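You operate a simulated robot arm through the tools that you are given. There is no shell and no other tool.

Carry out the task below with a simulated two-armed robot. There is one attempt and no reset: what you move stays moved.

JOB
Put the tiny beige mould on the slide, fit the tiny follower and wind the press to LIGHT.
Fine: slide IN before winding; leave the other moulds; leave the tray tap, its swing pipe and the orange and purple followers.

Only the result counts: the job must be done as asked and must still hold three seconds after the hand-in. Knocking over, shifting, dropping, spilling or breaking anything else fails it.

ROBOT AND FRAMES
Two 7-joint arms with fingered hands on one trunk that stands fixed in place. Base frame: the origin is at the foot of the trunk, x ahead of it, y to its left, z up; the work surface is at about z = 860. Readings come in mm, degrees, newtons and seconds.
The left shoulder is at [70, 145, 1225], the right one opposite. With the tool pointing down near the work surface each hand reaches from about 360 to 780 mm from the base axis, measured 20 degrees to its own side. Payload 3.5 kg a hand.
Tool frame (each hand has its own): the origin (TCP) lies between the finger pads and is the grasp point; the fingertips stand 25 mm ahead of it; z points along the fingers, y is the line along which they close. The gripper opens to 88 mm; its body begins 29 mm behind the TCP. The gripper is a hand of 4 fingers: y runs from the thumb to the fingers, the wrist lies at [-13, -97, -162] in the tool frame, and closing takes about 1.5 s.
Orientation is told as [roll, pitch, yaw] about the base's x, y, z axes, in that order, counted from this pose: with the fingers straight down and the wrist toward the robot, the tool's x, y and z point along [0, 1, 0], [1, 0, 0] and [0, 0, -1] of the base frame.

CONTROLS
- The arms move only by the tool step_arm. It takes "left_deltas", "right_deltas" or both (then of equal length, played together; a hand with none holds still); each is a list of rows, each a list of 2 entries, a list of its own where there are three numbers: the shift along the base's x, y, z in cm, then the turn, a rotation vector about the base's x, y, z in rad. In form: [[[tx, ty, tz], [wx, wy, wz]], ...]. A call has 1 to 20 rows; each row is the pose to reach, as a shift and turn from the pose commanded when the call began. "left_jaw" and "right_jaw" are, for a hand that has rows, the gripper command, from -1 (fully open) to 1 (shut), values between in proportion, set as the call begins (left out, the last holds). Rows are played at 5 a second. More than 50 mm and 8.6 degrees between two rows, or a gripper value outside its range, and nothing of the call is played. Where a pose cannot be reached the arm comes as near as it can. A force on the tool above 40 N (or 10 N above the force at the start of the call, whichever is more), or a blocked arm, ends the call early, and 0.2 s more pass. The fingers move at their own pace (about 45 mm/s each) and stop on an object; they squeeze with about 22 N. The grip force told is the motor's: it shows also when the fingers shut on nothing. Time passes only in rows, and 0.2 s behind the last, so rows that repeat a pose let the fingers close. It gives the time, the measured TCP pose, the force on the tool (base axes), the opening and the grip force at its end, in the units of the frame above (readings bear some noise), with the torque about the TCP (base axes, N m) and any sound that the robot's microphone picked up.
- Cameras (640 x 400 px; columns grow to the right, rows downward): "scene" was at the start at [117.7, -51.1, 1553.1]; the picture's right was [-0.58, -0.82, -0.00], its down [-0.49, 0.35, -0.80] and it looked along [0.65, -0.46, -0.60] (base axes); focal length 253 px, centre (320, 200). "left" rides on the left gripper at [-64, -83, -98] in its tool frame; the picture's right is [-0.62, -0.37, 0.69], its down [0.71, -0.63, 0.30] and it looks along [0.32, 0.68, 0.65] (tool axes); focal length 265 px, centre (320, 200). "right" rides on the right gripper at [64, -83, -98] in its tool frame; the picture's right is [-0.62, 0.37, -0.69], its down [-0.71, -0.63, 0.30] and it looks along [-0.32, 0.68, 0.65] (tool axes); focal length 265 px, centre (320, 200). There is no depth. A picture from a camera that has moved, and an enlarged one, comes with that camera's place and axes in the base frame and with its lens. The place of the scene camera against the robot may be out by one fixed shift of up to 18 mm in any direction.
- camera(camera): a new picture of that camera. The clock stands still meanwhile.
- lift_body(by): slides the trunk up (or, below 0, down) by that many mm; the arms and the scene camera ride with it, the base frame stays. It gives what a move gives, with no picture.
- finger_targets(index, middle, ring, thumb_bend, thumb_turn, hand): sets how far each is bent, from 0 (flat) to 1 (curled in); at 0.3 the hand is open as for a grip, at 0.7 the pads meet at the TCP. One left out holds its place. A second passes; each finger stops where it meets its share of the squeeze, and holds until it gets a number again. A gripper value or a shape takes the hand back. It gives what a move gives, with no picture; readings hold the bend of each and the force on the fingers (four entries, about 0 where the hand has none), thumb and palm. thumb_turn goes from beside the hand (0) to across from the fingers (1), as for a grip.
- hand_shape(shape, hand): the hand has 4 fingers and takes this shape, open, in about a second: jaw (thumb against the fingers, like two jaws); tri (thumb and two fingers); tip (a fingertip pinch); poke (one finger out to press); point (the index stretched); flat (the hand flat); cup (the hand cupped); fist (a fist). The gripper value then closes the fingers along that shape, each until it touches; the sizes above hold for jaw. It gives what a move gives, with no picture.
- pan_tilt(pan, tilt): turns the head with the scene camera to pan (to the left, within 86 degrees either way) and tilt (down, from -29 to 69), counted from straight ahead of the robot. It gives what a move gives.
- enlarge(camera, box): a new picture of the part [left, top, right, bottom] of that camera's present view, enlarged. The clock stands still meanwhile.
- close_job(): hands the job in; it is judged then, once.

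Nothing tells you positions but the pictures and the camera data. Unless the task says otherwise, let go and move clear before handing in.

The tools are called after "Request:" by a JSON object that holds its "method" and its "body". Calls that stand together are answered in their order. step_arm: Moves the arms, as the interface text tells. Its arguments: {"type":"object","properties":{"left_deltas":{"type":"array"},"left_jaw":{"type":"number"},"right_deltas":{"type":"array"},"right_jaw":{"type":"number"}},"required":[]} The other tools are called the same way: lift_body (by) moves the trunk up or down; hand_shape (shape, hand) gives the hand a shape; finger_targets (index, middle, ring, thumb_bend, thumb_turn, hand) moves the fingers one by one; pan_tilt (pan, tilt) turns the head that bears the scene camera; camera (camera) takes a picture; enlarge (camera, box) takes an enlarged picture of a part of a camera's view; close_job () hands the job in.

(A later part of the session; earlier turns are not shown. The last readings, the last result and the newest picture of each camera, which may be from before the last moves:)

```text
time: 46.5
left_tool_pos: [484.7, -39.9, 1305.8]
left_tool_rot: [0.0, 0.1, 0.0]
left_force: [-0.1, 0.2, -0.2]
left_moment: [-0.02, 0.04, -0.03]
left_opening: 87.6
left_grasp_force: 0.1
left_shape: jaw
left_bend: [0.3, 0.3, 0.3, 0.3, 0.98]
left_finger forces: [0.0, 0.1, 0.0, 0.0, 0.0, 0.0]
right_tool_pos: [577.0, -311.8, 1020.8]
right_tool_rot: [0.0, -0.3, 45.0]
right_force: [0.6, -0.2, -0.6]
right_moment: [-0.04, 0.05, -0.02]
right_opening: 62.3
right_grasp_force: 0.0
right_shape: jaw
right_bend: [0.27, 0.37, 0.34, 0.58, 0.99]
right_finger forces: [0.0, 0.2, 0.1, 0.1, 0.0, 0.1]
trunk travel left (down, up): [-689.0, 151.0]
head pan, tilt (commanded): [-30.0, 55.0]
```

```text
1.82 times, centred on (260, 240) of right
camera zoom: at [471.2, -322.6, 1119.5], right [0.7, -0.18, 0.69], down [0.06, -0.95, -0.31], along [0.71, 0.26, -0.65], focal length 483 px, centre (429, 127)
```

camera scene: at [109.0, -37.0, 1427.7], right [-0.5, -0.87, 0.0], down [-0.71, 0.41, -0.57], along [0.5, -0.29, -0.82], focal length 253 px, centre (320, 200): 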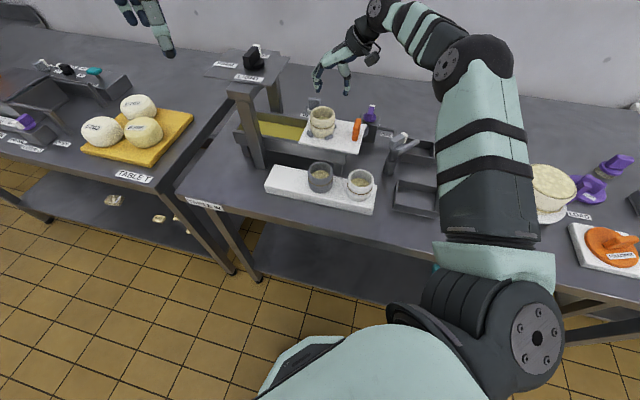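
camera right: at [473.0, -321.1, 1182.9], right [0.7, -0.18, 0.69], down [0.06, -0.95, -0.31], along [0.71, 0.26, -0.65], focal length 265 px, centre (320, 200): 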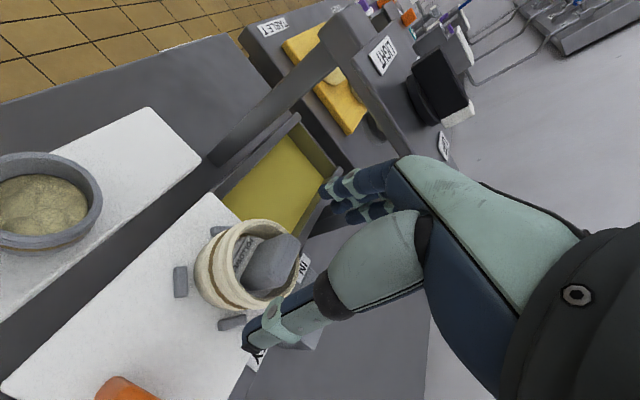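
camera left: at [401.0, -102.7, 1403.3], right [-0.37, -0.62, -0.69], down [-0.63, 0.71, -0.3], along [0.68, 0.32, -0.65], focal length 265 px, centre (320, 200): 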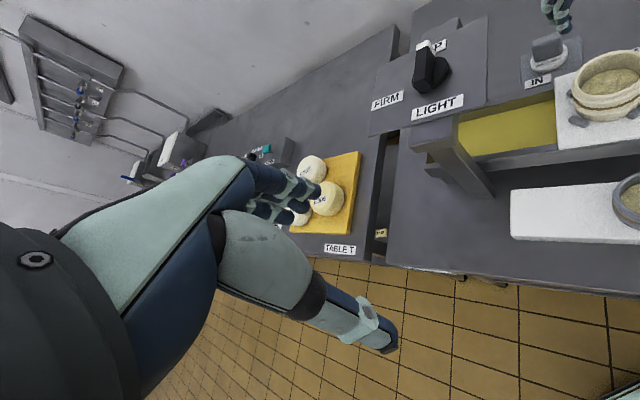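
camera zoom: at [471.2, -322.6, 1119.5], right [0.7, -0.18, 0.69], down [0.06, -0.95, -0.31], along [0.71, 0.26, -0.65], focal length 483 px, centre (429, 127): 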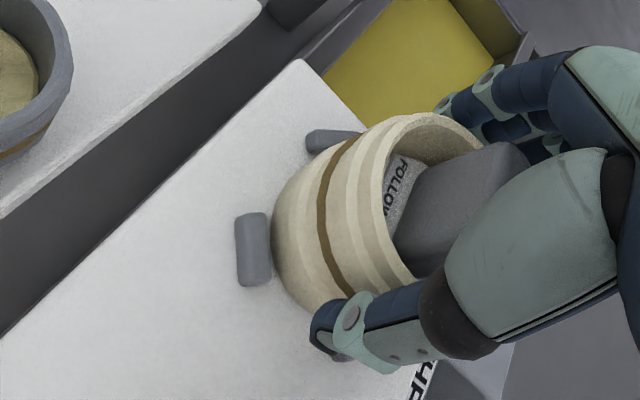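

The mould moved back by about 4 mm. I'll nudge it a further 1.5 mm outward with the fingers, then open and rise.

Request:
{"method": "step_arm", "body": {"right_deltas": [[[-0.06, -0.06, 0], [0, 0, 0]], [[-0.12, -0.12, 0], [0, 0, 0]], [[-0.12, -0.12, 0], [0, 0, 0]]]}}

Request:
{"method": "step_arm", "body": {"right_deltas": [[[0.1, 0.1, 0], [0, 0, 0]], [[0.12, 0.12, 0], [0, 0, 0]], [[0.12, 0.12, 0], [0, 0, 0]], [[0.12, 0.12, 0], [0, 0, 0]]], "right_jaw": -1}}

Request:
{"method": "step_arm", "body": {"right_deltas": [[[0, 0, 2], [0, 0, 0]], [[0, 0, 5], [0, 0, 0]], [[0, 0, 9], [0, 0, 0]], [[-3.0, -3.0, 9], [0, 0, 0]], [[-6.0, -6.0, 9], [0, 0, 0]], [[-6.0, -6.0, 9], [0, 0, 0]]]}}

Request:
{"method": "enlarge", "body": {"camera": "scene", "box": [290, 90, 370, 150]}}

Request:
{"method": "enlarge", "body": {"camera": "left", "box": [540, 30, 640, 130]}}

Request:
{"method": "camera", "body": {"camera": "right"}}

```text
time: 47.2
left_tool_pos: [484.7, -39.5, 1304.8]
left_tool_rot: [0.1, 0.0, 0.0]
left_force: [0.6, 0.0, -0.2]
left_moment: [-0.02, -0.01, 0.01]
left_opening: 87.6
left_grasp_force: 0.1
left_shape: jaw
left_bend: [0.3, 0.3, 0.3, 0.3, 0.98]
left_finger forces: [0.1, 0.0, 0.0, 0.0, 0.1, 0.0]
right_tool_pos: [576.5, -310.1, 1021.1]
right_tool_rot: [0.0, -0.3, 45.0]
right_force: [1.2, -0.1, 0.1]
right_moment: [0.04, 0.02, 0.02]
right_opening: 62.1
right_grasp_force: 0.0
right_shape: jaw
right_bend: [0.27, 0.37, 0.34, 0.58, 0.99]
right_finger forces: [0.1, 0.2, 0.1, 0.0, 0.0, 0.1]
trunk travel left (down, up): [-689.0, 151.0]
head pan, tilt (commanded): [-30.0, 55.0]
```

```text
time: 48.2
left_tool_pos: [485.9, -40.8, 1304.5]
left_tool_rot: [0.0, -0.1, 0.1]
left_force: [0.6, 0.2, 0.0]
left_moment: [0.02, -0.03, 0.0]
left_opening: 87.4
left_grasp_force: 0.0
left_shape: jaw
left_bend: [0.3, 0.3, 0.3, 0.3, 0.98]
left_finger forces: [0.0, 0.0, 0.0, 0.0, 0.0, 0.0]
right_tool_pos: [575.9, -311.3, 1021.2]
right_tool_rot: [0.0, -0.3, 45.0]
right_force: [-0.3, -1.1, -0.1]
right_moment: [-0.01, -0.01, 0.05]
right_opening: 87.7
right_grasp_force: 0.1
right_shape: jaw
right_bend: [0.3, 0.3, 0.3, 0.3, 0.98]
right_finger forces: [0.0, 0.0, 0.0, 0.0, 0.0, 0.0]
trunk travel left (down, up): [-689.0, 151.0]
head pan, tilt (commanded): [-30.0, 55.0]
```

```text
time: 49.6
left_tool_pos: [486.0, -38.8, 1304.4]
left_tool_rot: [0.0, 0.1, 0.0]
left_force: [-0.3, 0.3, 0.1]
left_moment: [-0.01, 0.03, -0.01]
left_opening: 87.6
left_grasp_force: 0.1
left_shape: jaw
left_bend: [0.3, 0.3, 0.3, 0.3, 0.98]
left_finger forces: [0.0, 0.1, 0.1, 0.0, 0.0, 0.0]
right_tool_pos: [515.5, -368.9, 1107.9]
right_tool_rot: [0.0, -0.2, 45.0]
right_force: [-0.2, 0.0, -1.0]
right_moment: [0.0, 0.02, 0.0]
right_opening: 87.6
right_grasp_force: 0.1
right_shape: jaw
right_bend: [0.3, 0.3, 0.3, 0.3, 0.98]
right_finger forces: [0.0, 0.1, 0.0, 0.0, 0.0, 0.0]
trunk travel left (down, up): [-689.0, 151.0]
head pan, tilt (commanded): [-30.0, 55.0]
```

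```text
6.67 times, centred on (330, 120) of scene
camera zoom: at [110.2, -36.0, 1427.6], right [-0.5, -0.87, 0.0], down [-0.71, 0.41, -0.57], along [0.5, -0.29, -0.82], focal length 1688 px, centre (253, 733)
```

zoom: 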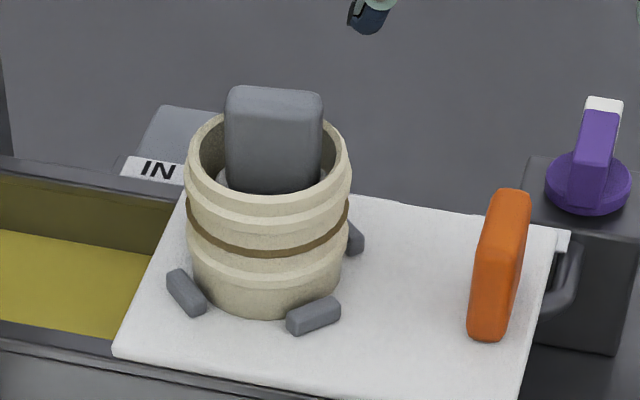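

```text
4.00 times, centred on (590, 80) of left
camera zoom: at [402.3, -101.7, 1403.0], right [-0.37, -0.62, -0.69], down [-0.63, 0.71, -0.3], along [0.68, 0.32, -0.66], focal length 1062 px, centre (-760, 680)
```

zoom: 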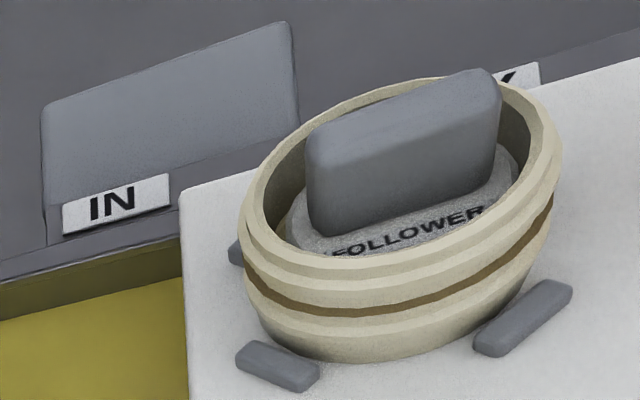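

```text
taken
camera right: at [410.0, -381.2, 1206.5], right [0.7, -0.18, 0.69], down [0.06, -0.95, -0.31], along [0.71, 0.26, -0.65], focal length 265 px, centre (320, 200)
```

right: 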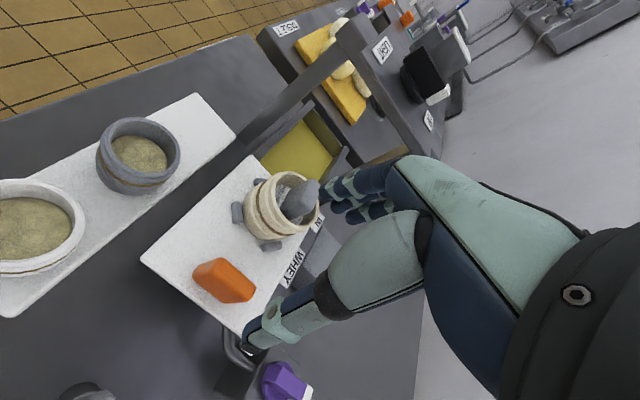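

The mould and follower are centred again among the pegs. Before pushing the slide in, I'll look at the press's underside and the orange handle.

Request:
{"method": "enlarge", "body": {"camera": "right", "box": [290, 0, 480, 190]}}

Request:
{"method": "enlarge", "body": {"camera": "right", "box": [130, 160, 330, 360]}}

Request:
{"method": "enlarge", "body": {"camera": "scene", "box": [220, 30, 340, 130]}}

```text
2.11 times, centred on (385, 95) of right
camera zoom: at [410.0, -381.2, 1206.5], right [0.7, -0.18, 0.69], down [0.06, -0.95, -0.31], along [0.71, 0.26, -0.65], focal length 559 px, centre (183, 421)
```

zoom: 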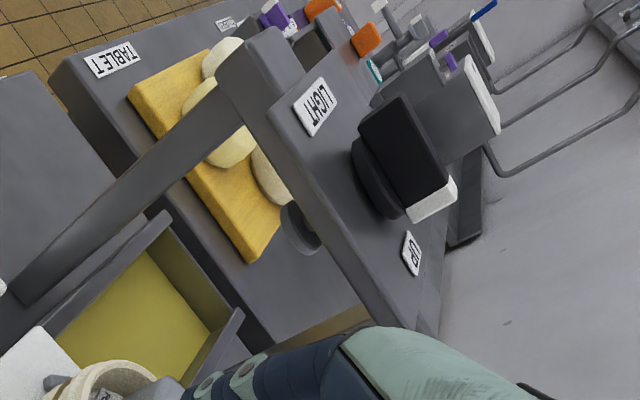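

```text
2.00 times, centred on (230, 260) of right
camera zoom: at [410.0, -381.2, 1206.5], right [0.7, -0.18, 0.69], down [0.06, -0.95, -0.31], along [0.71, 0.26, -0.65], focal length 531 px, centre (500, 80)
```

zoom: 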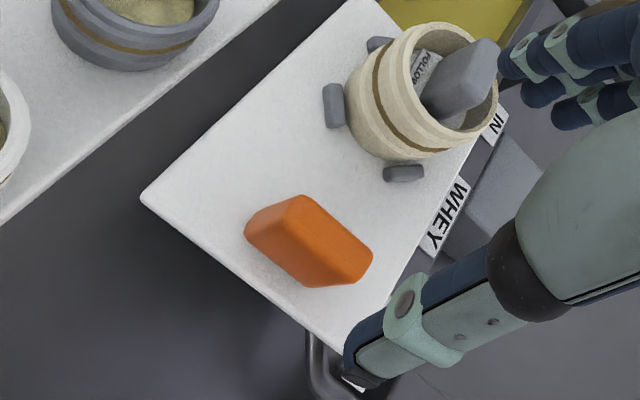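

```text
4.00 times, centred on (280, 80) of scene
camera zoom: at [110.2, -36.0, 1427.6], right [-0.5, -0.87, 0.0], down [-0.71, 0.41, -0.57], along [0.5, -0.29, -0.82], focal length 1012 px, centre (480, 680)
```

zoom: 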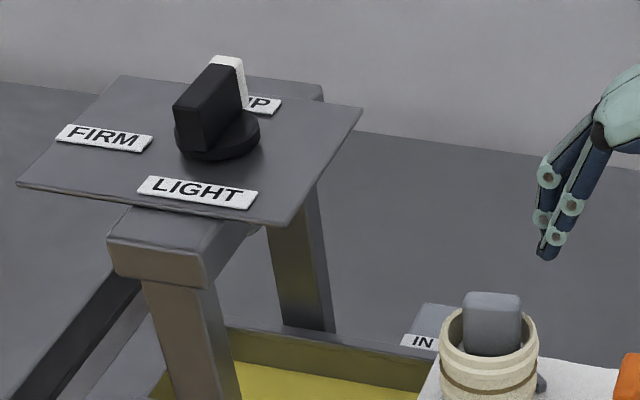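

The ram's underside (about z 1070) will clear the follower's fin (top about 1045). I'll close the hand and place the fingertips just outside the orange handle so I can push the slide in with the backs of the fingers.

Request:
{"method": "step_arm", "body": {"right_deltas": [[[-0.8, -0.9, -1.0], [0, 0, 0]], [[-1.6, -1.8, -2.5], [0, 0, 0]], [[-2.28, -2.64, -4.0], [0, 0, 0]], [[-2.28, -2.64, -5.5], [0, 0, 0]], [[-2.28, -2.64, -5.8], [0, 0, 0]], [[-2.28, -2.64, -5.8], [0, 0, 0]], [[-2.28, -2.64, -5.8], [0, 0, 0]], [[-2.28, -2.64, -5.8], [0, 0, 0]]], "right_jaw": 1}}

Request:
{"method": "enlarge", "body": {"camera": "scene", "box": [280, 60, 400, 160]}}

Request:
{"method": "camera", "body": {"camera": "right"}}

```text
time: 51.5
left_tool_pos: [484.1, -40.3, 1305.4]
left_tool_rot: [0.1, 0.0, -0.1]
left_force: [-0.1, -1.3, -0.9]
left_moment: [0.01, 0.0, 0.01]
left_opening: 87.7
left_grasp_force: 0.0
left_shape: jaw
left_bend: [0.3, 0.3, 0.3, 0.3, 0.98]
left_finger forces: [0.0, 0.0, 0.0, 0.0, 0.0, 0.0]
right_tool_pos: [492.2, -397.0, 1052.8]
right_tool_rot: [0.0, -0.2, 45.0]
right_force: [-0.9, -0.3, 0.1]
right_moment: [-0.01, -0.02, -0.02]
right_opening: 0.1
right_grasp_force: 22.3
right_shape: jaw
right_bend: [0.7, 0.7, 0.7, 0.38, 1.0]
right_finger forces: [0.1, 0.1, 0.0, 0.0, 0.0, 0.1]
trunk travel left (down, up): [-689.0, 151.0]
head pan, tilt (commanded): [-30.0, 55.0]
```

```text
4.00 times, centred on (340, 110) of scene
camera zoom: at [109.1, -37.0, 1427.7], right [-0.5, -0.87, 0.0], down [-0.71, 0.41, -0.57], along [0.5, -0.29, -0.82], focal length 1012 px, centre (240, 560)
```

zoom: 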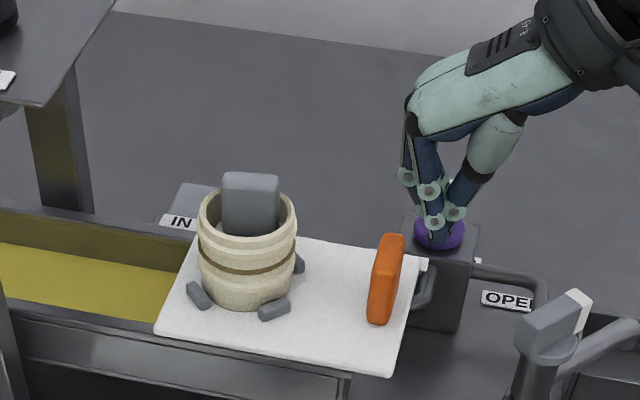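

```text
taken
camera right: at [387.3, -408.8, 1151.3], right [0.7, -0.18, 0.69], down [0.06, -0.95, -0.31], along [0.71, 0.26, -0.65], focal length 265 px, centre (320, 200)
```

right: 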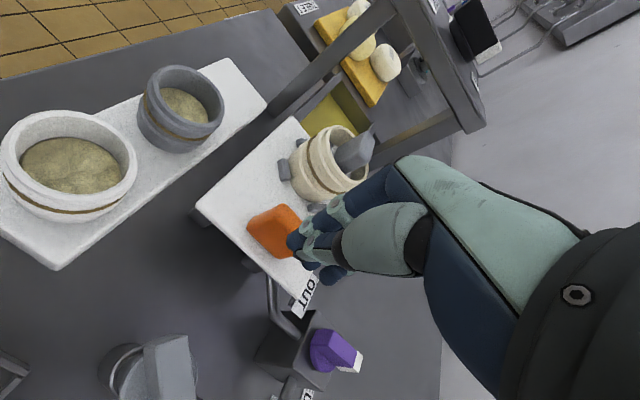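

The closed fingers will come down just outside the handle. I'll shift 8 mm toward the front, clear of the drain pipe, and descend to z≈995.

Request:
{"method": "step_arm", "body": {"right_deltas": [[[-0.52, 0.74, -1.0], [0, 0, 0]], [[-0.52, 0.74, -2.5], [0, 0, 0]], [[-0.52, 0.74, -4.0], [0, 0, 0]], [[-0.52, 0.74, -5.2], [0, 0, 0]], [[-0.52, 0.74, -5.7], [0, 0, 0]], [[-0.52, 0.74, -5.7], [0, 0, 0]]]}}

Request:
{"method": "enlarge", "body": {"camera": "scene", "box": [280, 60, 400, 160]}}

Request:
{"method": "enlarge", "body": {"camera": "right", "box": [180, 120, 400, 320]}}

```text
time: 52.9
left_tool_pos: [485.1, -38.7, 1305.2]
left_tool_rot: [0.0, 0.1, -0.1]
left_force: [0.2, 0.2, -0.1]
left_moment: [-0.02, 0.04, 0.01]
left_opening: 87.3
left_grasp_force: 0.1
left_shape: jaw
left_bend: [0.3, 0.3, 0.3, 0.3, 0.98]
left_finger forces: [0.1, 0.1, 0.1, 0.0, 0.0, 0.1]
right_tool_pos: [487.8, -389.2, 993.3]
right_tool_rot: [0.1, -0.2, 45.0]
right_force: [-0.9, -1.2, -0.4]
right_moment: [0.03, -0.01, -0.02]
right_opening: 0.0
right_grasp_force: 21.8
right_shape: jaw
right_bend: [0.7, 0.7, 0.7, 0.38, 1.0]
right_finger forces: [0.0, 0.8, 0.0, 0.1, 0.1, 0.0]
trunk travel left (down, up): [-689.0, 151.0]
head pan, tilt (commanded): [-30.0, 55.0]
```

```text
4.00 times, centred on (340, 110) of scene
camera zoom: at [108.8, -37.0, 1427.7], right [-0.5, -0.87, 0.0], down [-0.71, 0.41, -0.57], along [0.5, -0.29, -0.82], focal length 1012 px, centre (240, 560)
```

zoom: 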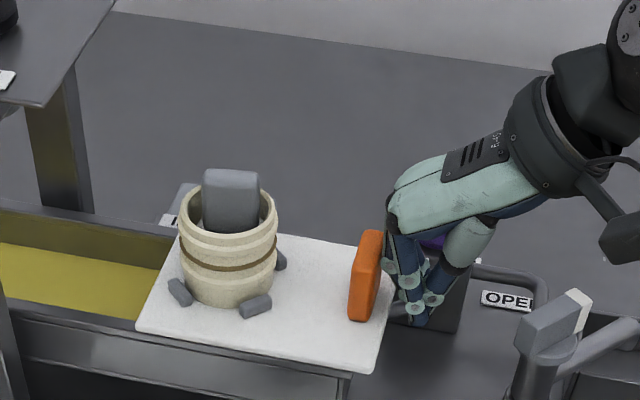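

```text
2.00 times, centred on (290, 220) of right
camera zoom: at [382.9, -401.7, 1093.6], right [0.7, -0.18, 0.69], down [0.06, -0.95, -0.31], along [0.71, 0.26, -0.65], focal length 531 px, centre (380, 160)
```

zoom: 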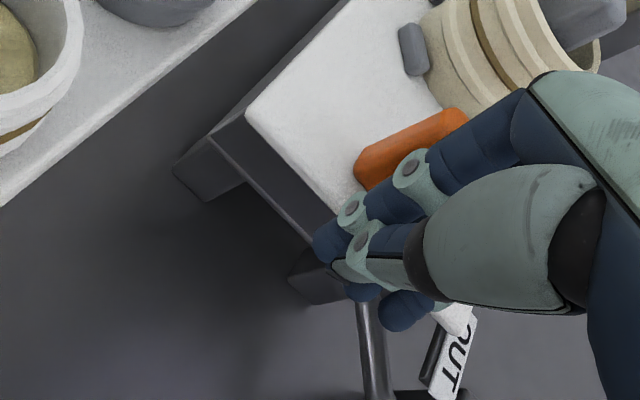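

Coming down, the fingers have already eased the slide in about 12 mm — it runs very freely. I'll keep pushing gently along the slide direction in stages.

Request:
{"method": "step_arm", "body": {"right_deltas": [[[0.6, 0.6, 0], [0, 0, 0]], [[1.2, 1.2, 0], [0, 0, 0]], [[1.9, 1.9, 0], [0, 0, 0]], [[2.6, 2.6, 0], [0, 0, 0]], [[3.3, 3.3, 0], [0, 0, 0]], [[4.0, 4.0, 0], [0, 0, 0]], [[4.0, 4.0, 0], [0, 0, 0]]]}}

Request:
{"method": "enlarge", "body": {"camera": "scene", "box": [250, 40, 390, 160]}}

Request:
{"method": "enlarge", "body": {"camera": "left", "box": [430, 0, 640, 150]}}

Request:
{"method": "camera", "body": {"camera": "right"}}

```text
time: 54.5
left_tool_pos: [483.8, -40.1, 1304.8]
left_tool_rot: [-0.1, 0.1, -0.1]
left_force: [0.1, -0.5, 0.7]
left_moment: [0.01, 0.01, 0.01]
left_opening: 87.7
left_grasp_force: 0.2
left_shape: jaw
left_bend: [0.3, 0.3, 0.3, 0.3, 0.98]
left_finger forces: [0.0, 0.0, 0.0, 0.0, 0.0, 0.1]
right_tool_pos: [527.8, -347.6, 997.3]
right_tool_rot: [0.0, -0.3, 45.0]
right_force: [0.5, -0.8, -0.4]
right_moment: [-0.03, 0.01, 0.01]
right_opening: 0.0
right_grasp_force: 22.5
right_shape: jaw
right_bend: [0.7, 0.7, 0.7, 0.38, 1.0]
right_finger forces: [0.0, 0.3, 0.1, 0.0, 0.1, 0.0]
trunk travel left (down, up): [-689.0, 151.0]
head pan, tilt (commanded): [-30.0, 55.0]
```

```text
3.33 times, centred on (320, 100) of scene
camera zoom: at [108.9, -37.2, 1427.7], right [-0.5, -0.87, 0.0], down [-0.71, 0.41, -0.57], along [0.5, -0.29, -0.82], focal length 844 px, centre (320, 533)
```

zoom: 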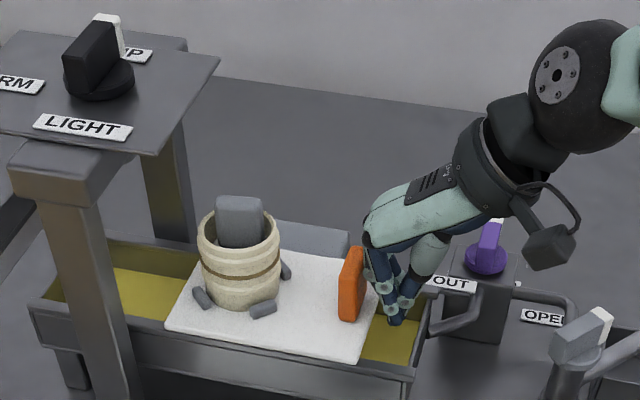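

```text
2.67 times, centred on (535, 75) of left
camera zoom: at [400.9, -103.0, 1403.3], right [-0.37, -0.62, -0.69], down [-0.63, 0.71, -0.3], along [0.68, 0.32, -0.65], focal length 708 px, centre (-253, 533)
```

zoom: 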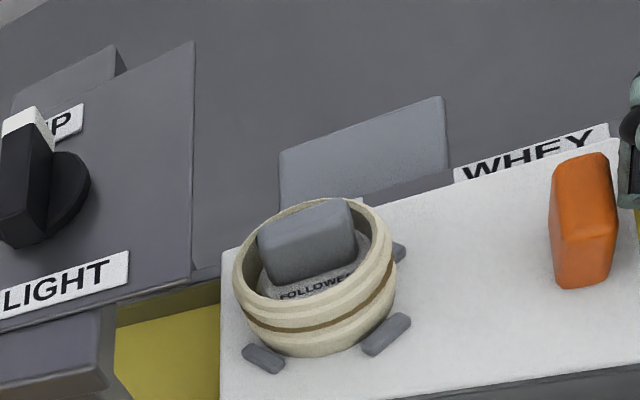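

```text
taken
camera right: at [422.8, -360.9, 1094.5], right [0.7, -0.18, 0.69], down [0.06, -0.95, -0.31], along [0.71, 0.26, -0.65], focal length 265 px, centre (320, 200)
```

right: 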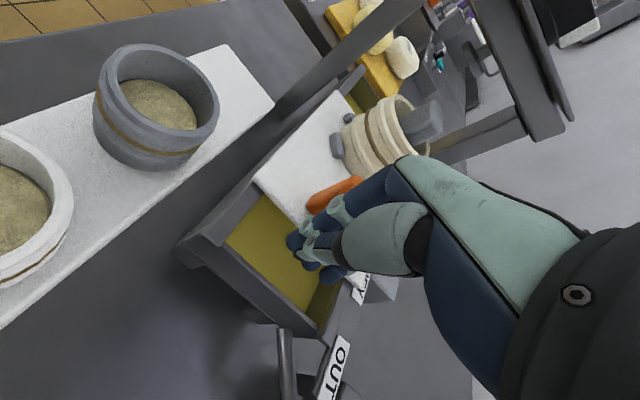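

The slide is about half-way in, with the mould riding along upright. I'll push another 50 mm.

Request:
{"method": "step_arm", "body": {"right_deltas": [[[0.7, 0.7, 0], [0, 0, 0]], [[1.4, 1.4, 0], [0, 0, 0]], [[2.1, 2.1, 0], [0, 0, 0]], [[2.8, 2.8, 0], [0, 0, 0]], [[3.5, 3.5, 0], [0, 0, 0]], [[3.5, 3.5, 0], [0, 0, 0]]]}}

Request:
{"method": "enlarge", "body": {"camera": "scene", "box": [240, 30, 380, 150]}}

Request:
{"method": "enlarge", "body": {"camera": "left", "box": [400, 0, 640, 150]}}

```text
time: 55.9
left_tool_pos: [485.4, -39.0, 1304.0]
left_tool_rot: [0.0, 0.0, 0.1]
left_force: [0.5, -0.3, -0.4]
left_moment: [0.01, 0.03, -0.01]
left_opening: 87.6
left_grasp_force: 0.0
left_shape: jaw
left_bend: [0.3, 0.3, 0.3, 0.3, 0.98]
left_finger forces: [0.1, 0.0, 0.0, 0.0, 0.0, 0.0]
right_tool_pos: [562.4, -312.8, 995.2]
right_tool_rot: [0.1, -0.3, 45.0]
right_force: [0.0, -0.8, 0.5]
right_moment: [0.02, 0.03, 0.02]
right_opening: 0.0
right_grasp_force: 21.7
right_shape: jaw
right_bend: [0.7, 0.7, 0.7, 0.38, 1.0]
right_finger forces: [0.0, 0.2, 0.1, 0.0, 0.0, 0.1]
trunk travel left (down, up): [-689.0, 151.0]
head pan, tilt (commanded): [-30.0, 55.0]
```

```text
3.33 times, centred on (310, 90) of scene
camera zoom: at [108.9, -37.2, 1427.7], right [-0.5, -0.87, 0.0], down [-0.71, 0.41, -0.57], along [0.5, -0.29, -0.82], focal length 844 px, centre (353, 567)
```

zoom: 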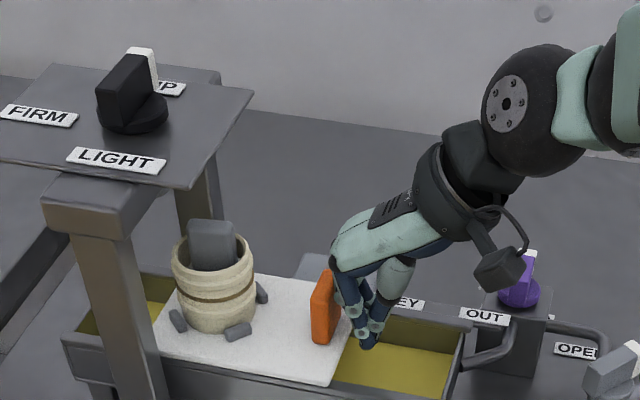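

```text
2.67 times, centred on (520, 75) of left
camera zoom: at [400.9, -102.9, 1403.3], right [-0.37, -0.62, -0.69], down [-0.63, 0.71, -0.3], along [0.68, 0.32, -0.65], focal length 708 px, centre (-213, 533)
```

zoom: 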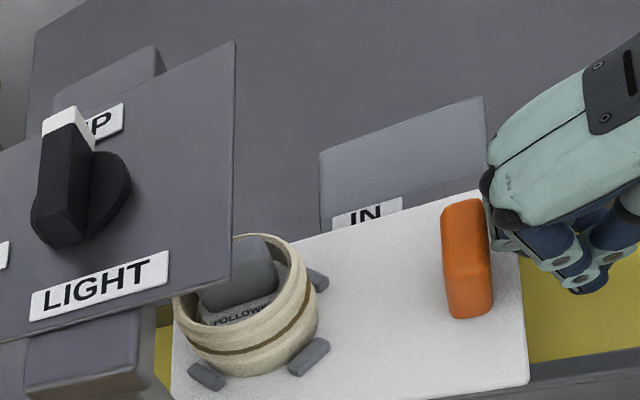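

The mould is just passing under the press plate; about 30 mm of travel remains. I'll push on gently until I feel the end stop.

Request:
{"method": "step_arm", "body": {"right_deltas": [[[0.5, 0.5, 0], [0, 0, 0]], [[1.0, 1.0, 0], [0, 0, 0]], [[1.5, 1.5, 0], [0, 0, 0]], [[1.7, 1.7, 0], [0, 0, 0]], [[1.7, 1.7, 0], [0, 0, 0]]]}}

Request:
{"method": "enlarge", "body": {"camera": "scene", "box": [240, 30, 380, 150]}}

Request:
{"method": "camera", "body": {"camera": "right"}}

```text
time: 57.0
left_tool_pos: [484.1, -38.0, 1304.8]
left_tool_rot: [0.1, -0.1, 0.0]
left_force: [0.5, -0.3, 0.0]
left_moment: [0.0, -0.01, 0.01]
left_opening: 87.4
left_grasp_force: 0.1
left_shape: jaw
left_bend: [0.3, 0.3, 0.3, 0.3, 0.98]
left_finger forces: [0.0, 0.1, 0.1, 0.0, 0.0, 0.1]
right_tool_pos: [579.7, -296.8, 995.0]
right_tool_rot: [0.0, -0.2, 45.1]
right_force: [-0.3, -0.1, 0.9]
right_moment: [-0.01, -0.02, 0.0]
right_opening: 0.2
right_grasp_force: 22.3
right_shape: jaw
right_bend: [0.7, 0.7, 0.7, 0.38, 1.0]
right_finger forces: [0.0, 0.8, 0.1, 0.0, 0.0, 0.1]
trunk travel left (down, up): [-689.0, 151.0]
head pan, tilt (commanded): [-30.0, 55.0]
```

```text
3.33 times, centred on (310, 90) of scene
camera zoom: at [108.9, -37.2, 1427.7], right [-0.5, -0.87, 0.0], down [-0.71, 0.41, -0.57], along [0.5, -0.29, -0.82], focal length 844 px, centre (353, 567)
```

zoom: 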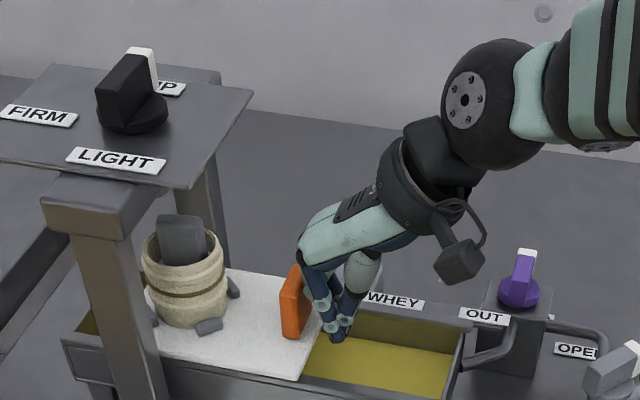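

```text
taken
camera right: at [475.1, -308.9, 1093.6], right [0.7, -0.18, 0.69], down [0.06, -0.95, -0.31], along [0.71, 0.26, -0.65], focal length 265 px, centre (320, 200)
```

right: 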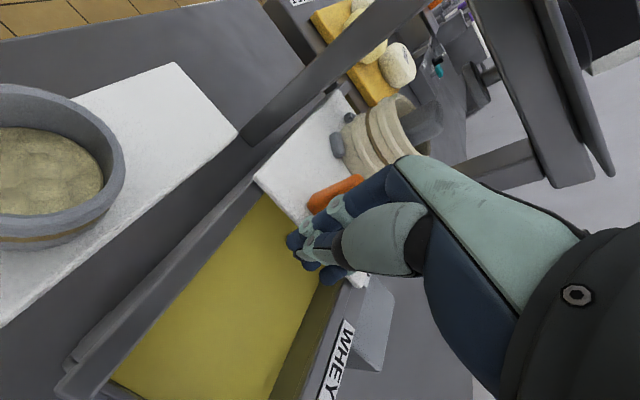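

No end stop yet. I'll continue in small steps.

Request:
{"method": "step_arm", "body": {"right_deltas": [[[0.4, 0.4, 0], [0, 0, 0]], [[0.8, 0.8, 0], [0, 0, 0]], [[1.2, 1.2, 0], [0, 0, 0]], [[1.2, 1.2, 0], [0, 0, 0]]]}}

Request:
{"method": "enlarge", "body": {"camera": "scene", "box": [240, 30, 380, 150]}}

Request:
{"method": "camera", "body": {"camera": "right"}}

Request:
{"method": "enlarge", "body": {"camera": "left", "box": [380, 0, 600, 150]}}

```text
time: 58.0
left_tool_pos: [484.3, -39.3, 1304.8]
left_tool_rot: [0.0, 0.0, 0.0]
left_force: [-0.3, 0.2, 0.4]
left_moment: [0.0, 0.03, 0.01]
left_opening: 87.5
left_grasp_force: 0.1
left_shape: jaw
left_bend: [0.3, 0.3, 0.3, 0.3, 0.98]
left_finger forces: [0.0, 0.1, 0.0, 0.0, 0.0, 0.0]
right_tool_pos: [592.8, -283.8, 995.4]
right_tool_rot: [0.0, -0.3, 45.0]
right_force: [-1.9, -0.5, 1.0]
right_moment: [0.03, 0.01, 0.0]
right_opening: 0.0
right_grasp_force: 22.4
right_shape: jaw
right_bend: [0.7, 0.7, 0.7, 0.38, 1.0]
right_finger forces: [0.0, 2.1, 0.1, 0.0, 0.0, 0.0]
trunk travel left (down, up): [-689.0, 151.0]
head pan, tilt (commanded): [-30.0, 55.0]
```

```text
3.33 times, centred on (310, 90) of scene
camera zoom: at [108.8, -37.3, 1427.7], right [-0.5, -0.87, 0.0], down [-0.71, 0.41, -0.57], along [0.5, -0.29, -0.82], focal length 844 px, centre (353, 567)
```

zoom: 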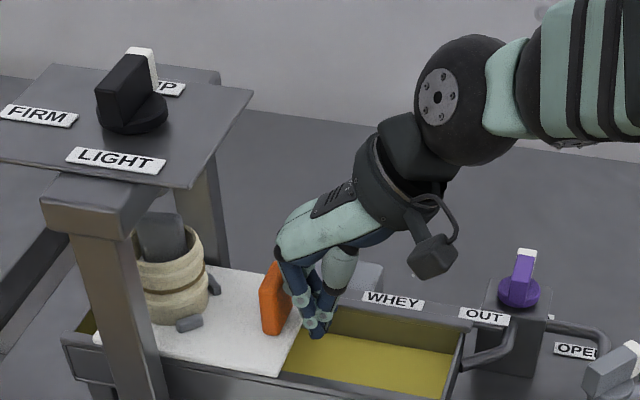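

```text
taken
camera right: at [487.1, -297.5, 1093.9], right [0.7, -0.18, 0.69], down [0.06, -0.95, -0.31], along [0.71, 0.26, -0.65], focal length 265 px, centre (320, 200)
```

right: 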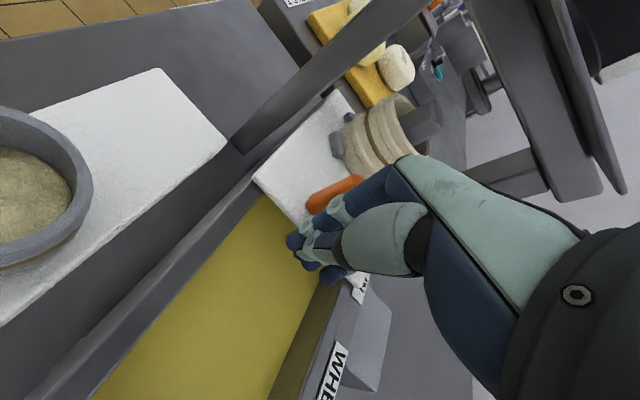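

```text
2.67 times, centred on (490, 75) of left
camera zoom: at [400.8, -103.1, 1403.3], right [-0.37, -0.62, -0.69], down [-0.63, 0.71, -0.3], along [0.68, 0.32, -0.65], focal length 708 px, centre (-133, 533)
```

zoom: 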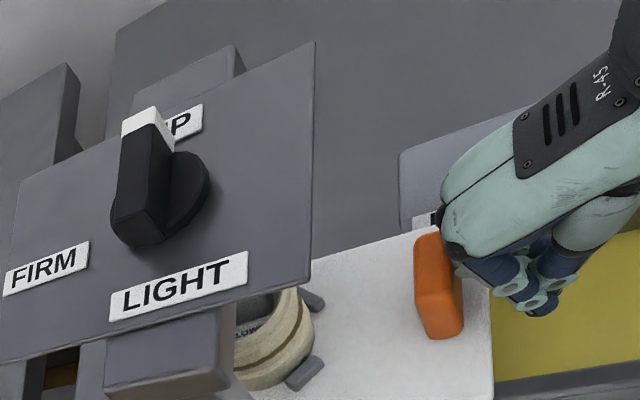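

The mould is now nearly under the ram and a light resistance has appeared. I'll push in small increments to find the end stop.

Request:
{"method": "step_arm", "body": {"right_deltas": [[[0.2, 0.2, 0], [0, 0, 0]], [[0.4, 0.4, 0], [0, 0, 0]], [[0.4, 0.4, 0], [0, 0, 0]]]}}

Request:
{"method": "enlarge", "body": {"camera": "scene", "box": [240, 70, 340, 150]}}

Request:
{"method": "enlarge", "body": {"camera": "right", "box": [240, 60, 480, 240]}}

```text
time: 58.9
left_tool_pos: [481.2, -41.5, 1306.3]
left_tool_rot: [0.1, -0.1, 0.0]
left_force: [0.4, -0.2, 0.0]
left_moment: [0.01, 0.04, 0.0]
left_opening: 87.6
left_grasp_force: 0.0
left_shape: jaw
left_bend: [0.3, 0.3, 0.3, 0.3, 0.98]
left_finger forces: [0.0, 0.1, 0.0, 0.1, 0.0, 0.0]
right_tool_pos: [594.3, -282.9, 995.6]
right_tool_rot: [0.1, -0.2, 45.0]
right_force: [-11.4, -9.8, 0.5]
right_moment: [0.15, -0.15, -0.16]
right_opening: 0.0
right_grasp_force: 22.3
right_shape: jaw
right_bend: [0.7, 0.7, 0.7, 0.38, 1.0]
right_finger forces: [0.0, 15.4, 0.0, 0.0, 0.0, 0.0]
trunk travel left (down, up): [-689.0, 151.0]
head pan, tilt (commanded): [-30.0, 55.0]
```

```text
5.00 times, centred on (290, 110) of scene
camera zoom: at [105.8, -40.3, 1427.9], right [-0.5, -0.87, 0.0], down [-0.71, 0.41, -0.57], along [0.5, -0.29, -0.82], focal length 1266 px, centre (470, 650)
```

zoom: 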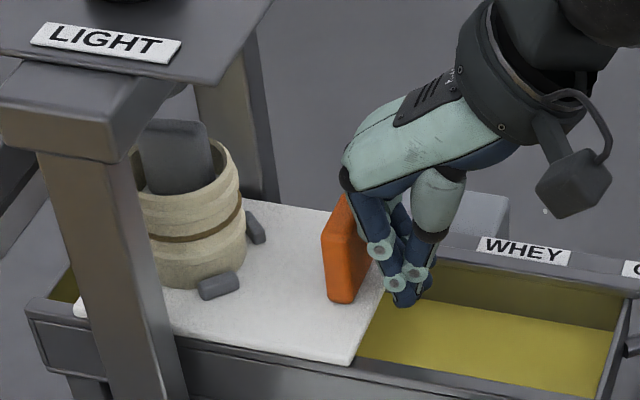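

```text
2.22 times, centred on (360, 150) of right
camera zoom: at [488.8, -295.8, 1094.2], right [0.7, -0.18, 0.69], down [0.06, -0.95, -0.31], along [0.71, 0.26, -0.65], focal length 590 px, centre (231, 311)
```

zoom: 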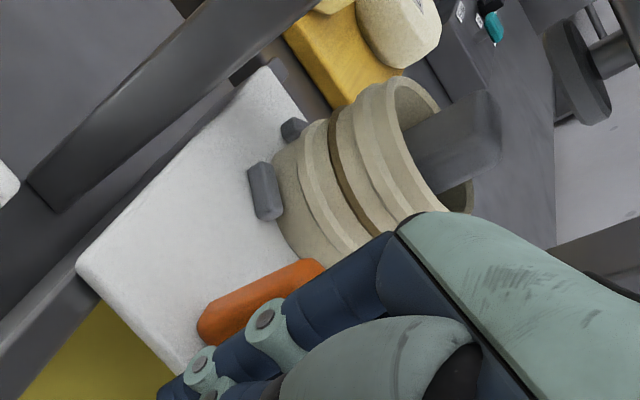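

I felt about 15 N of stop force and no further travel: the slide is fully IN with the mould under the ram. I'll back the hand straight off the handle, then rise clear.

Request:
{"method": "step_arm", "body": {"right_deltas": [[[-0.7, -0.7, 0], [0, 0, 0]], [[-2.0, -2.0, 0], [0, 0, 0]], [[-4.0, -4.0, 0.3], [0, 0, 0]], [[-6.0, -6.0, 3], [0, 0, 0]], [[-7.0, -7.0, 7], [0, 0, 0]], [[-7.0, -7.0, 11], [0, 0, 0]], [[-7.0, -7.0, 13], [0, 0, 0]], [[-7.0, -7.0, 13], [0, 0, 0]]]}}

Request:
{"method": "enlarge", "body": {"camera": "scene", "box": [230, 30, 370, 150]}}

Request:
{"method": "camera", "body": {"camera": "right"}}

Request:
{"method": "enlarge", "body": {"camera": "left", "box": [370, 0, 570, 140]}}

```text
time: 60.6
left_tool_pos: [485.0, -39.6, 1305.8]
left_tool_rot: [-0.1, 0.1, 0.0]
left_force: [-0.4, -0.1, -0.6]
left_moment: [-0.01, 0.01, 0.04]
left_opening: 87.4
left_grasp_force: 0.0
left_shape: jaw
left_bend: [0.3, 0.3, 0.3, 0.3, 0.98]
left_finger forces: [0.0, 0.1, 0.1, 0.0, 0.1, 0.0]
right_tool_pos: [528.3, -352.6, 1125.9]
right_tool_rot: [-0.1, -0.3, 45.0]
right_force: [0.6, -0.4, 0.7]
right_moment: [0.01, 0.01, 0.0]
right_opening: 0.0
right_grasp_force: 21.6
right_shape: jaw
right_bend: [0.7, 0.7, 0.7, 0.38, 1.0]
right_finger forces: [0.1, 0.0, 0.0, 0.1, 0.0, 0.0]
trunk travel left (down, up): [-689.0, 151.0]
head pan, tilt (commanded): [-30.0, 55.0]
```

```text
3.33 times, centred on (300, 90) of scene
camera zoom: at [109.1, -37.2, 1427.7], right [-0.5, -0.87, 0.0], down [-0.71, 0.41, -0.57], along [0.5, -0.29, -0.82], focal length 844 px, centre (387, 567)
```

zoom: 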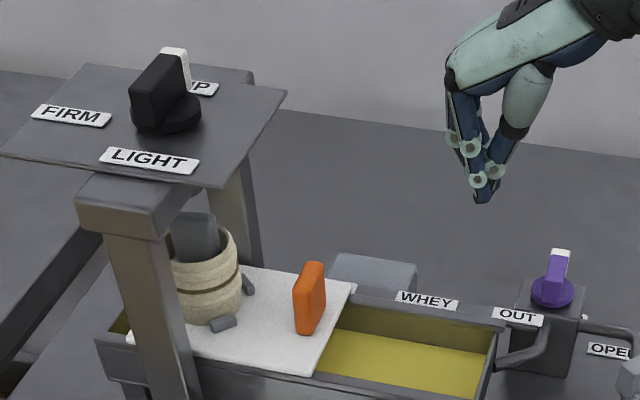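

```text
taken
camera right: at [422.6, -365.3, 1223.5], right [0.7, -0.18, 0.69], down [0.06, -0.95, -0.31], along [0.71, 0.26, -0.65], focal length 265 px, centre (320, 200)
```

right: 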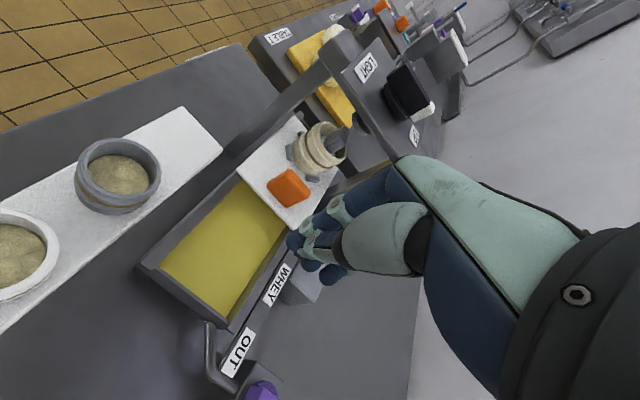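

```text
2.86 times, centred on (470, 70) of left
camera zoom: at [401.1, -103.0, 1403.2], right [-0.37, -0.62, -0.69], down [-0.63, 0.71, -0.3], along [0.68, 0.32, -0.65], focal length 758 px, centre (-109, 571)
```

zoom: 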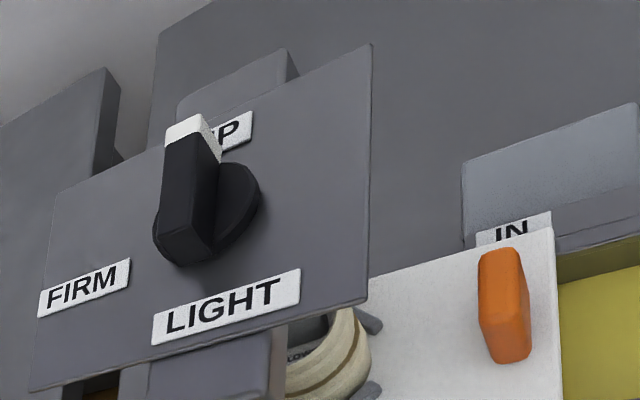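

The handle now stands at the IN label, so the slide is in and the mould is under the ram. Next is the knob; I'll raise the trunk back by 100 mm for better reach over it and move the hand closer to look.

Request:
{"method": "lift_body", "body": {"by": 100}}

Request:
{"method": "step_arm", "body": {"right_deltas": [[[2, 2, 0], [0, 0, 0]], [[4, 4, 0], [0, 0, 0]], [[6, 6, 0], [0, 0, 0]], [[8, 8, 0], [0, 0, 0]], [[8, 8, 0], [0, 0, 0]], [[8, 8, 0], [0, 0, 0]]], "right_jaw": -0.5}}

Request:
{"method": "camera", "body": {"camera": "right"}}

Request:
{"method": "camera", "body": {"camera": "scene"}}

Request:
{"method": "enlarge", "body": {"camera": "left", "box": [370, 40, 530, 180]}}

```text
time: 62.0
left_tool_pos: [485.5, -39.3, 1405.3]
left_tool_rot: [0.0, 0.1, 0.0]
left_force: [-0.7, 0.1, -1.0]
left_moment: [-0.04, 0.01, 0.02]
left_opening: 87.8
left_grasp_force: 0.0
left_shape: jaw
left_bend: [0.3, 0.3, 0.3, 0.3, 0.98]
left_finger forces: [0.0, 0.0, 0.1, 0.0, 0.1, 0.1]
right_tool_pos: [528.1, -351.6, 1224.7]
right_tool_rot: [0.0, -0.1, 45.0]
right_force: [-0.2, -0.7, -0.5]
right_moment: [-0.01, -0.01, -0.01]
right_opening: 0.1
right_grasp_force: 22.0
right_shape: jaw
right_bend: [0.7, 0.7, 0.7, 0.38, 1.0]
right_finger forces: [0.0, 0.0, 0.0, 0.0, 0.0, 0.1]
trunk travel left (down, up): [-789.0, 51.0]
head pan, tilt (commanded): [-30.0, 55.0]
```

```text
time: 63.4
left_tool_pos: [484.2, -40.5, 1405.0]
left_tool_rot: [0.0, 0.0, 0.0]
left_force: [-0.3, -0.9, -0.1]
left_moment: [0.0, 0.0, 0.04]
left_opening: 87.6
left_grasp_force: 0.0
left_shape: jaw
left_bend: [0.3, 0.3, 0.3, 0.3, 0.98]
left_finger forces: [0.0, 0.0, 0.1, 0.0, 0.0, 0.1]
right_tool_pos: [608.1, -272.5, 1224.0]
right_tool_rot: [-0.1, -0.3, 45.1]
right_force: [0.2, -0.1, 0.1]
right_moment: [0.0, 0.04, 0.02]
right_opening: 66.0
right_grasp_force: 0.1
right_shape: jaw
right_bend: [0.27, 0.36, 0.33, 0.54, 0.99]
right_finger forces: [0.0, 0.0, 0.1, 0.0, 0.1, 0.0]
trunk travel left (down, up): [-789.0, 51.0]
head pan, tilt (commanded): [-30.0, 55.0]
```

```text
taken
camera right: at [502.1, -286.9, 1324.4], right [0.7, -0.18, 0.69], down [0.06, -0.95, -0.31], along [0.71, 0.26, -0.65], focal length 265 px, centre (320, 200)
```

right: 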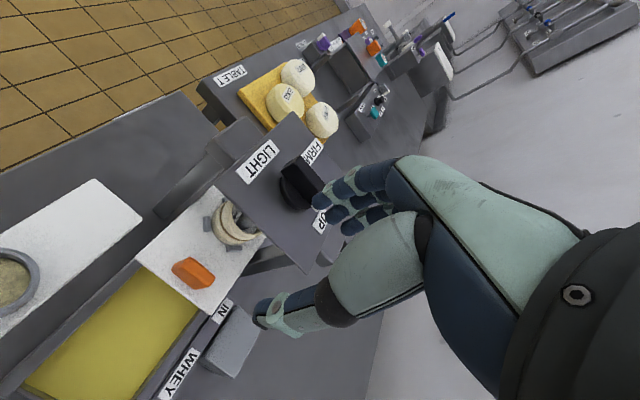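

```text
taken
camera scene: at [108.5, -37.4, 1527.8], right [-0.5, -0.87, 0.0], down [-0.71, 0.41, -0.57], along [0.5, -0.29, -0.82], focal length 253 px, centre (320, 200)
```

scene: 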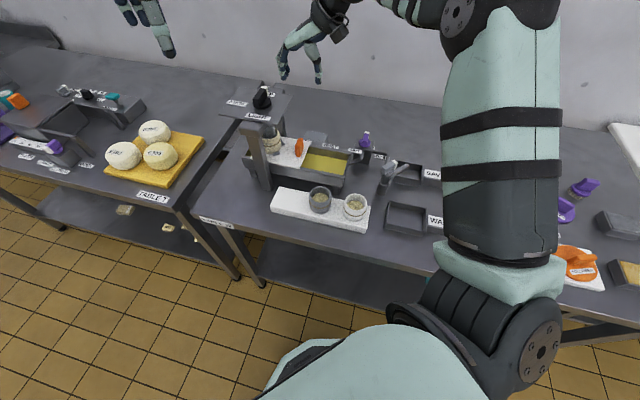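

```text
2.86 times, centred on (450, 110) of left
camera zoom: at [400.5, -103.2, 1503.4], right [-0.37, -0.62, -0.69], down [-0.63, 0.71, -0.3], along [0.68, 0.32, -0.65], focal length 758 px, centre (-51, 457)
```

zoom: 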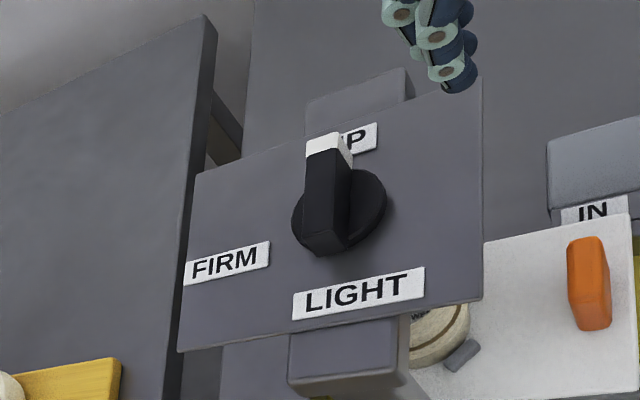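

The hand is close to the knob. I'll zoom in on it from both wrist cameras to measure its position and height.

Request:
{"method": "enlarge", "body": {"camera": "right", "box": [230, 120, 370, 270]}}

Request:
{"method": "enlarge", "body": {"camera": "left", "box": [420, 70, 500, 150]}}

Request:
{"method": "enlarge", "body": {"camera": "scene", "box": [215, 70, 295, 130]}}

```text
2.67 times, centred on (300, 195) of right
camera zoom: at [502.1, -286.9, 1324.4], right [0.7, -0.18, 0.69], down [0.06, -0.95, -0.31], along [0.71, 0.26, -0.65], focal length 708 px, centre (373, 213)
```

zoom: 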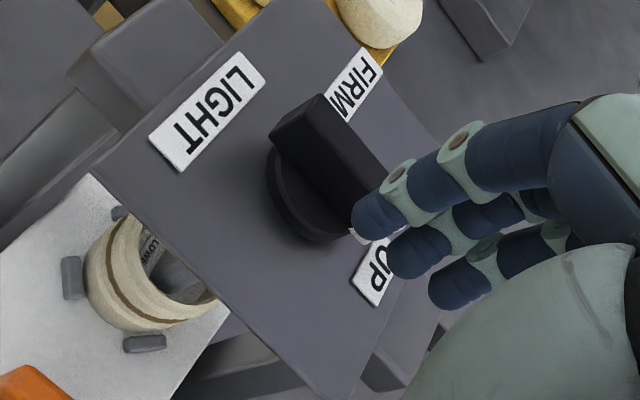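

```text
5.00 times, centred on (460, 110) of left
camera zoom: at [400.5, -103.2, 1503.4], right [-0.37, -0.62, -0.69], down [-0.63, 0.71, -0.3], along [0.68, 0.32, -0.65], focal length 1327 px, centre (-380, 650)
```

zoom: 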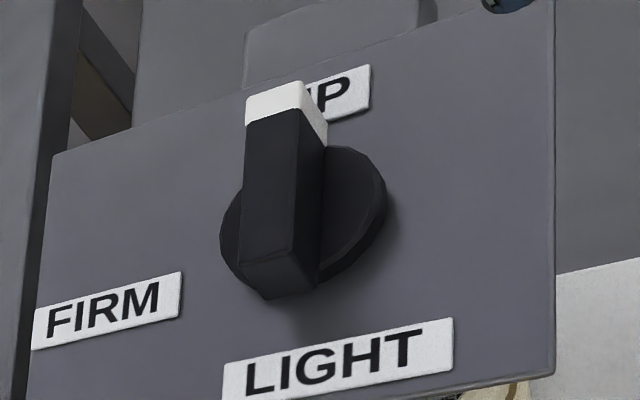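

```text
6.67 times, centred on (255, 100) of scene
camera zoom: at [108.5, -37.4, 1527.8], right [-0.5, -0.87, 0.0], down [-0.71, 0.41, -0.57], along [0.5, -0.29, -0.82], focal length 1688 px, centre (753, 867)
```

zoom: 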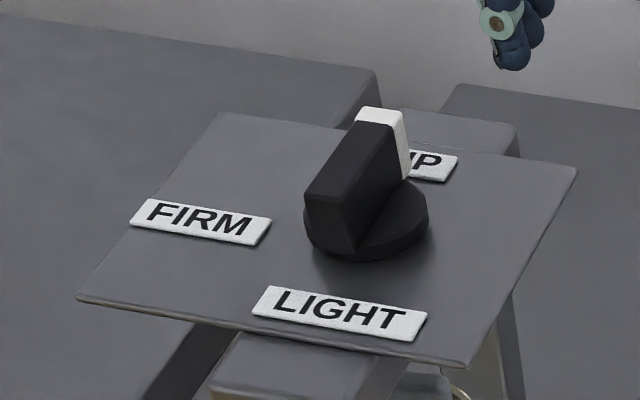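

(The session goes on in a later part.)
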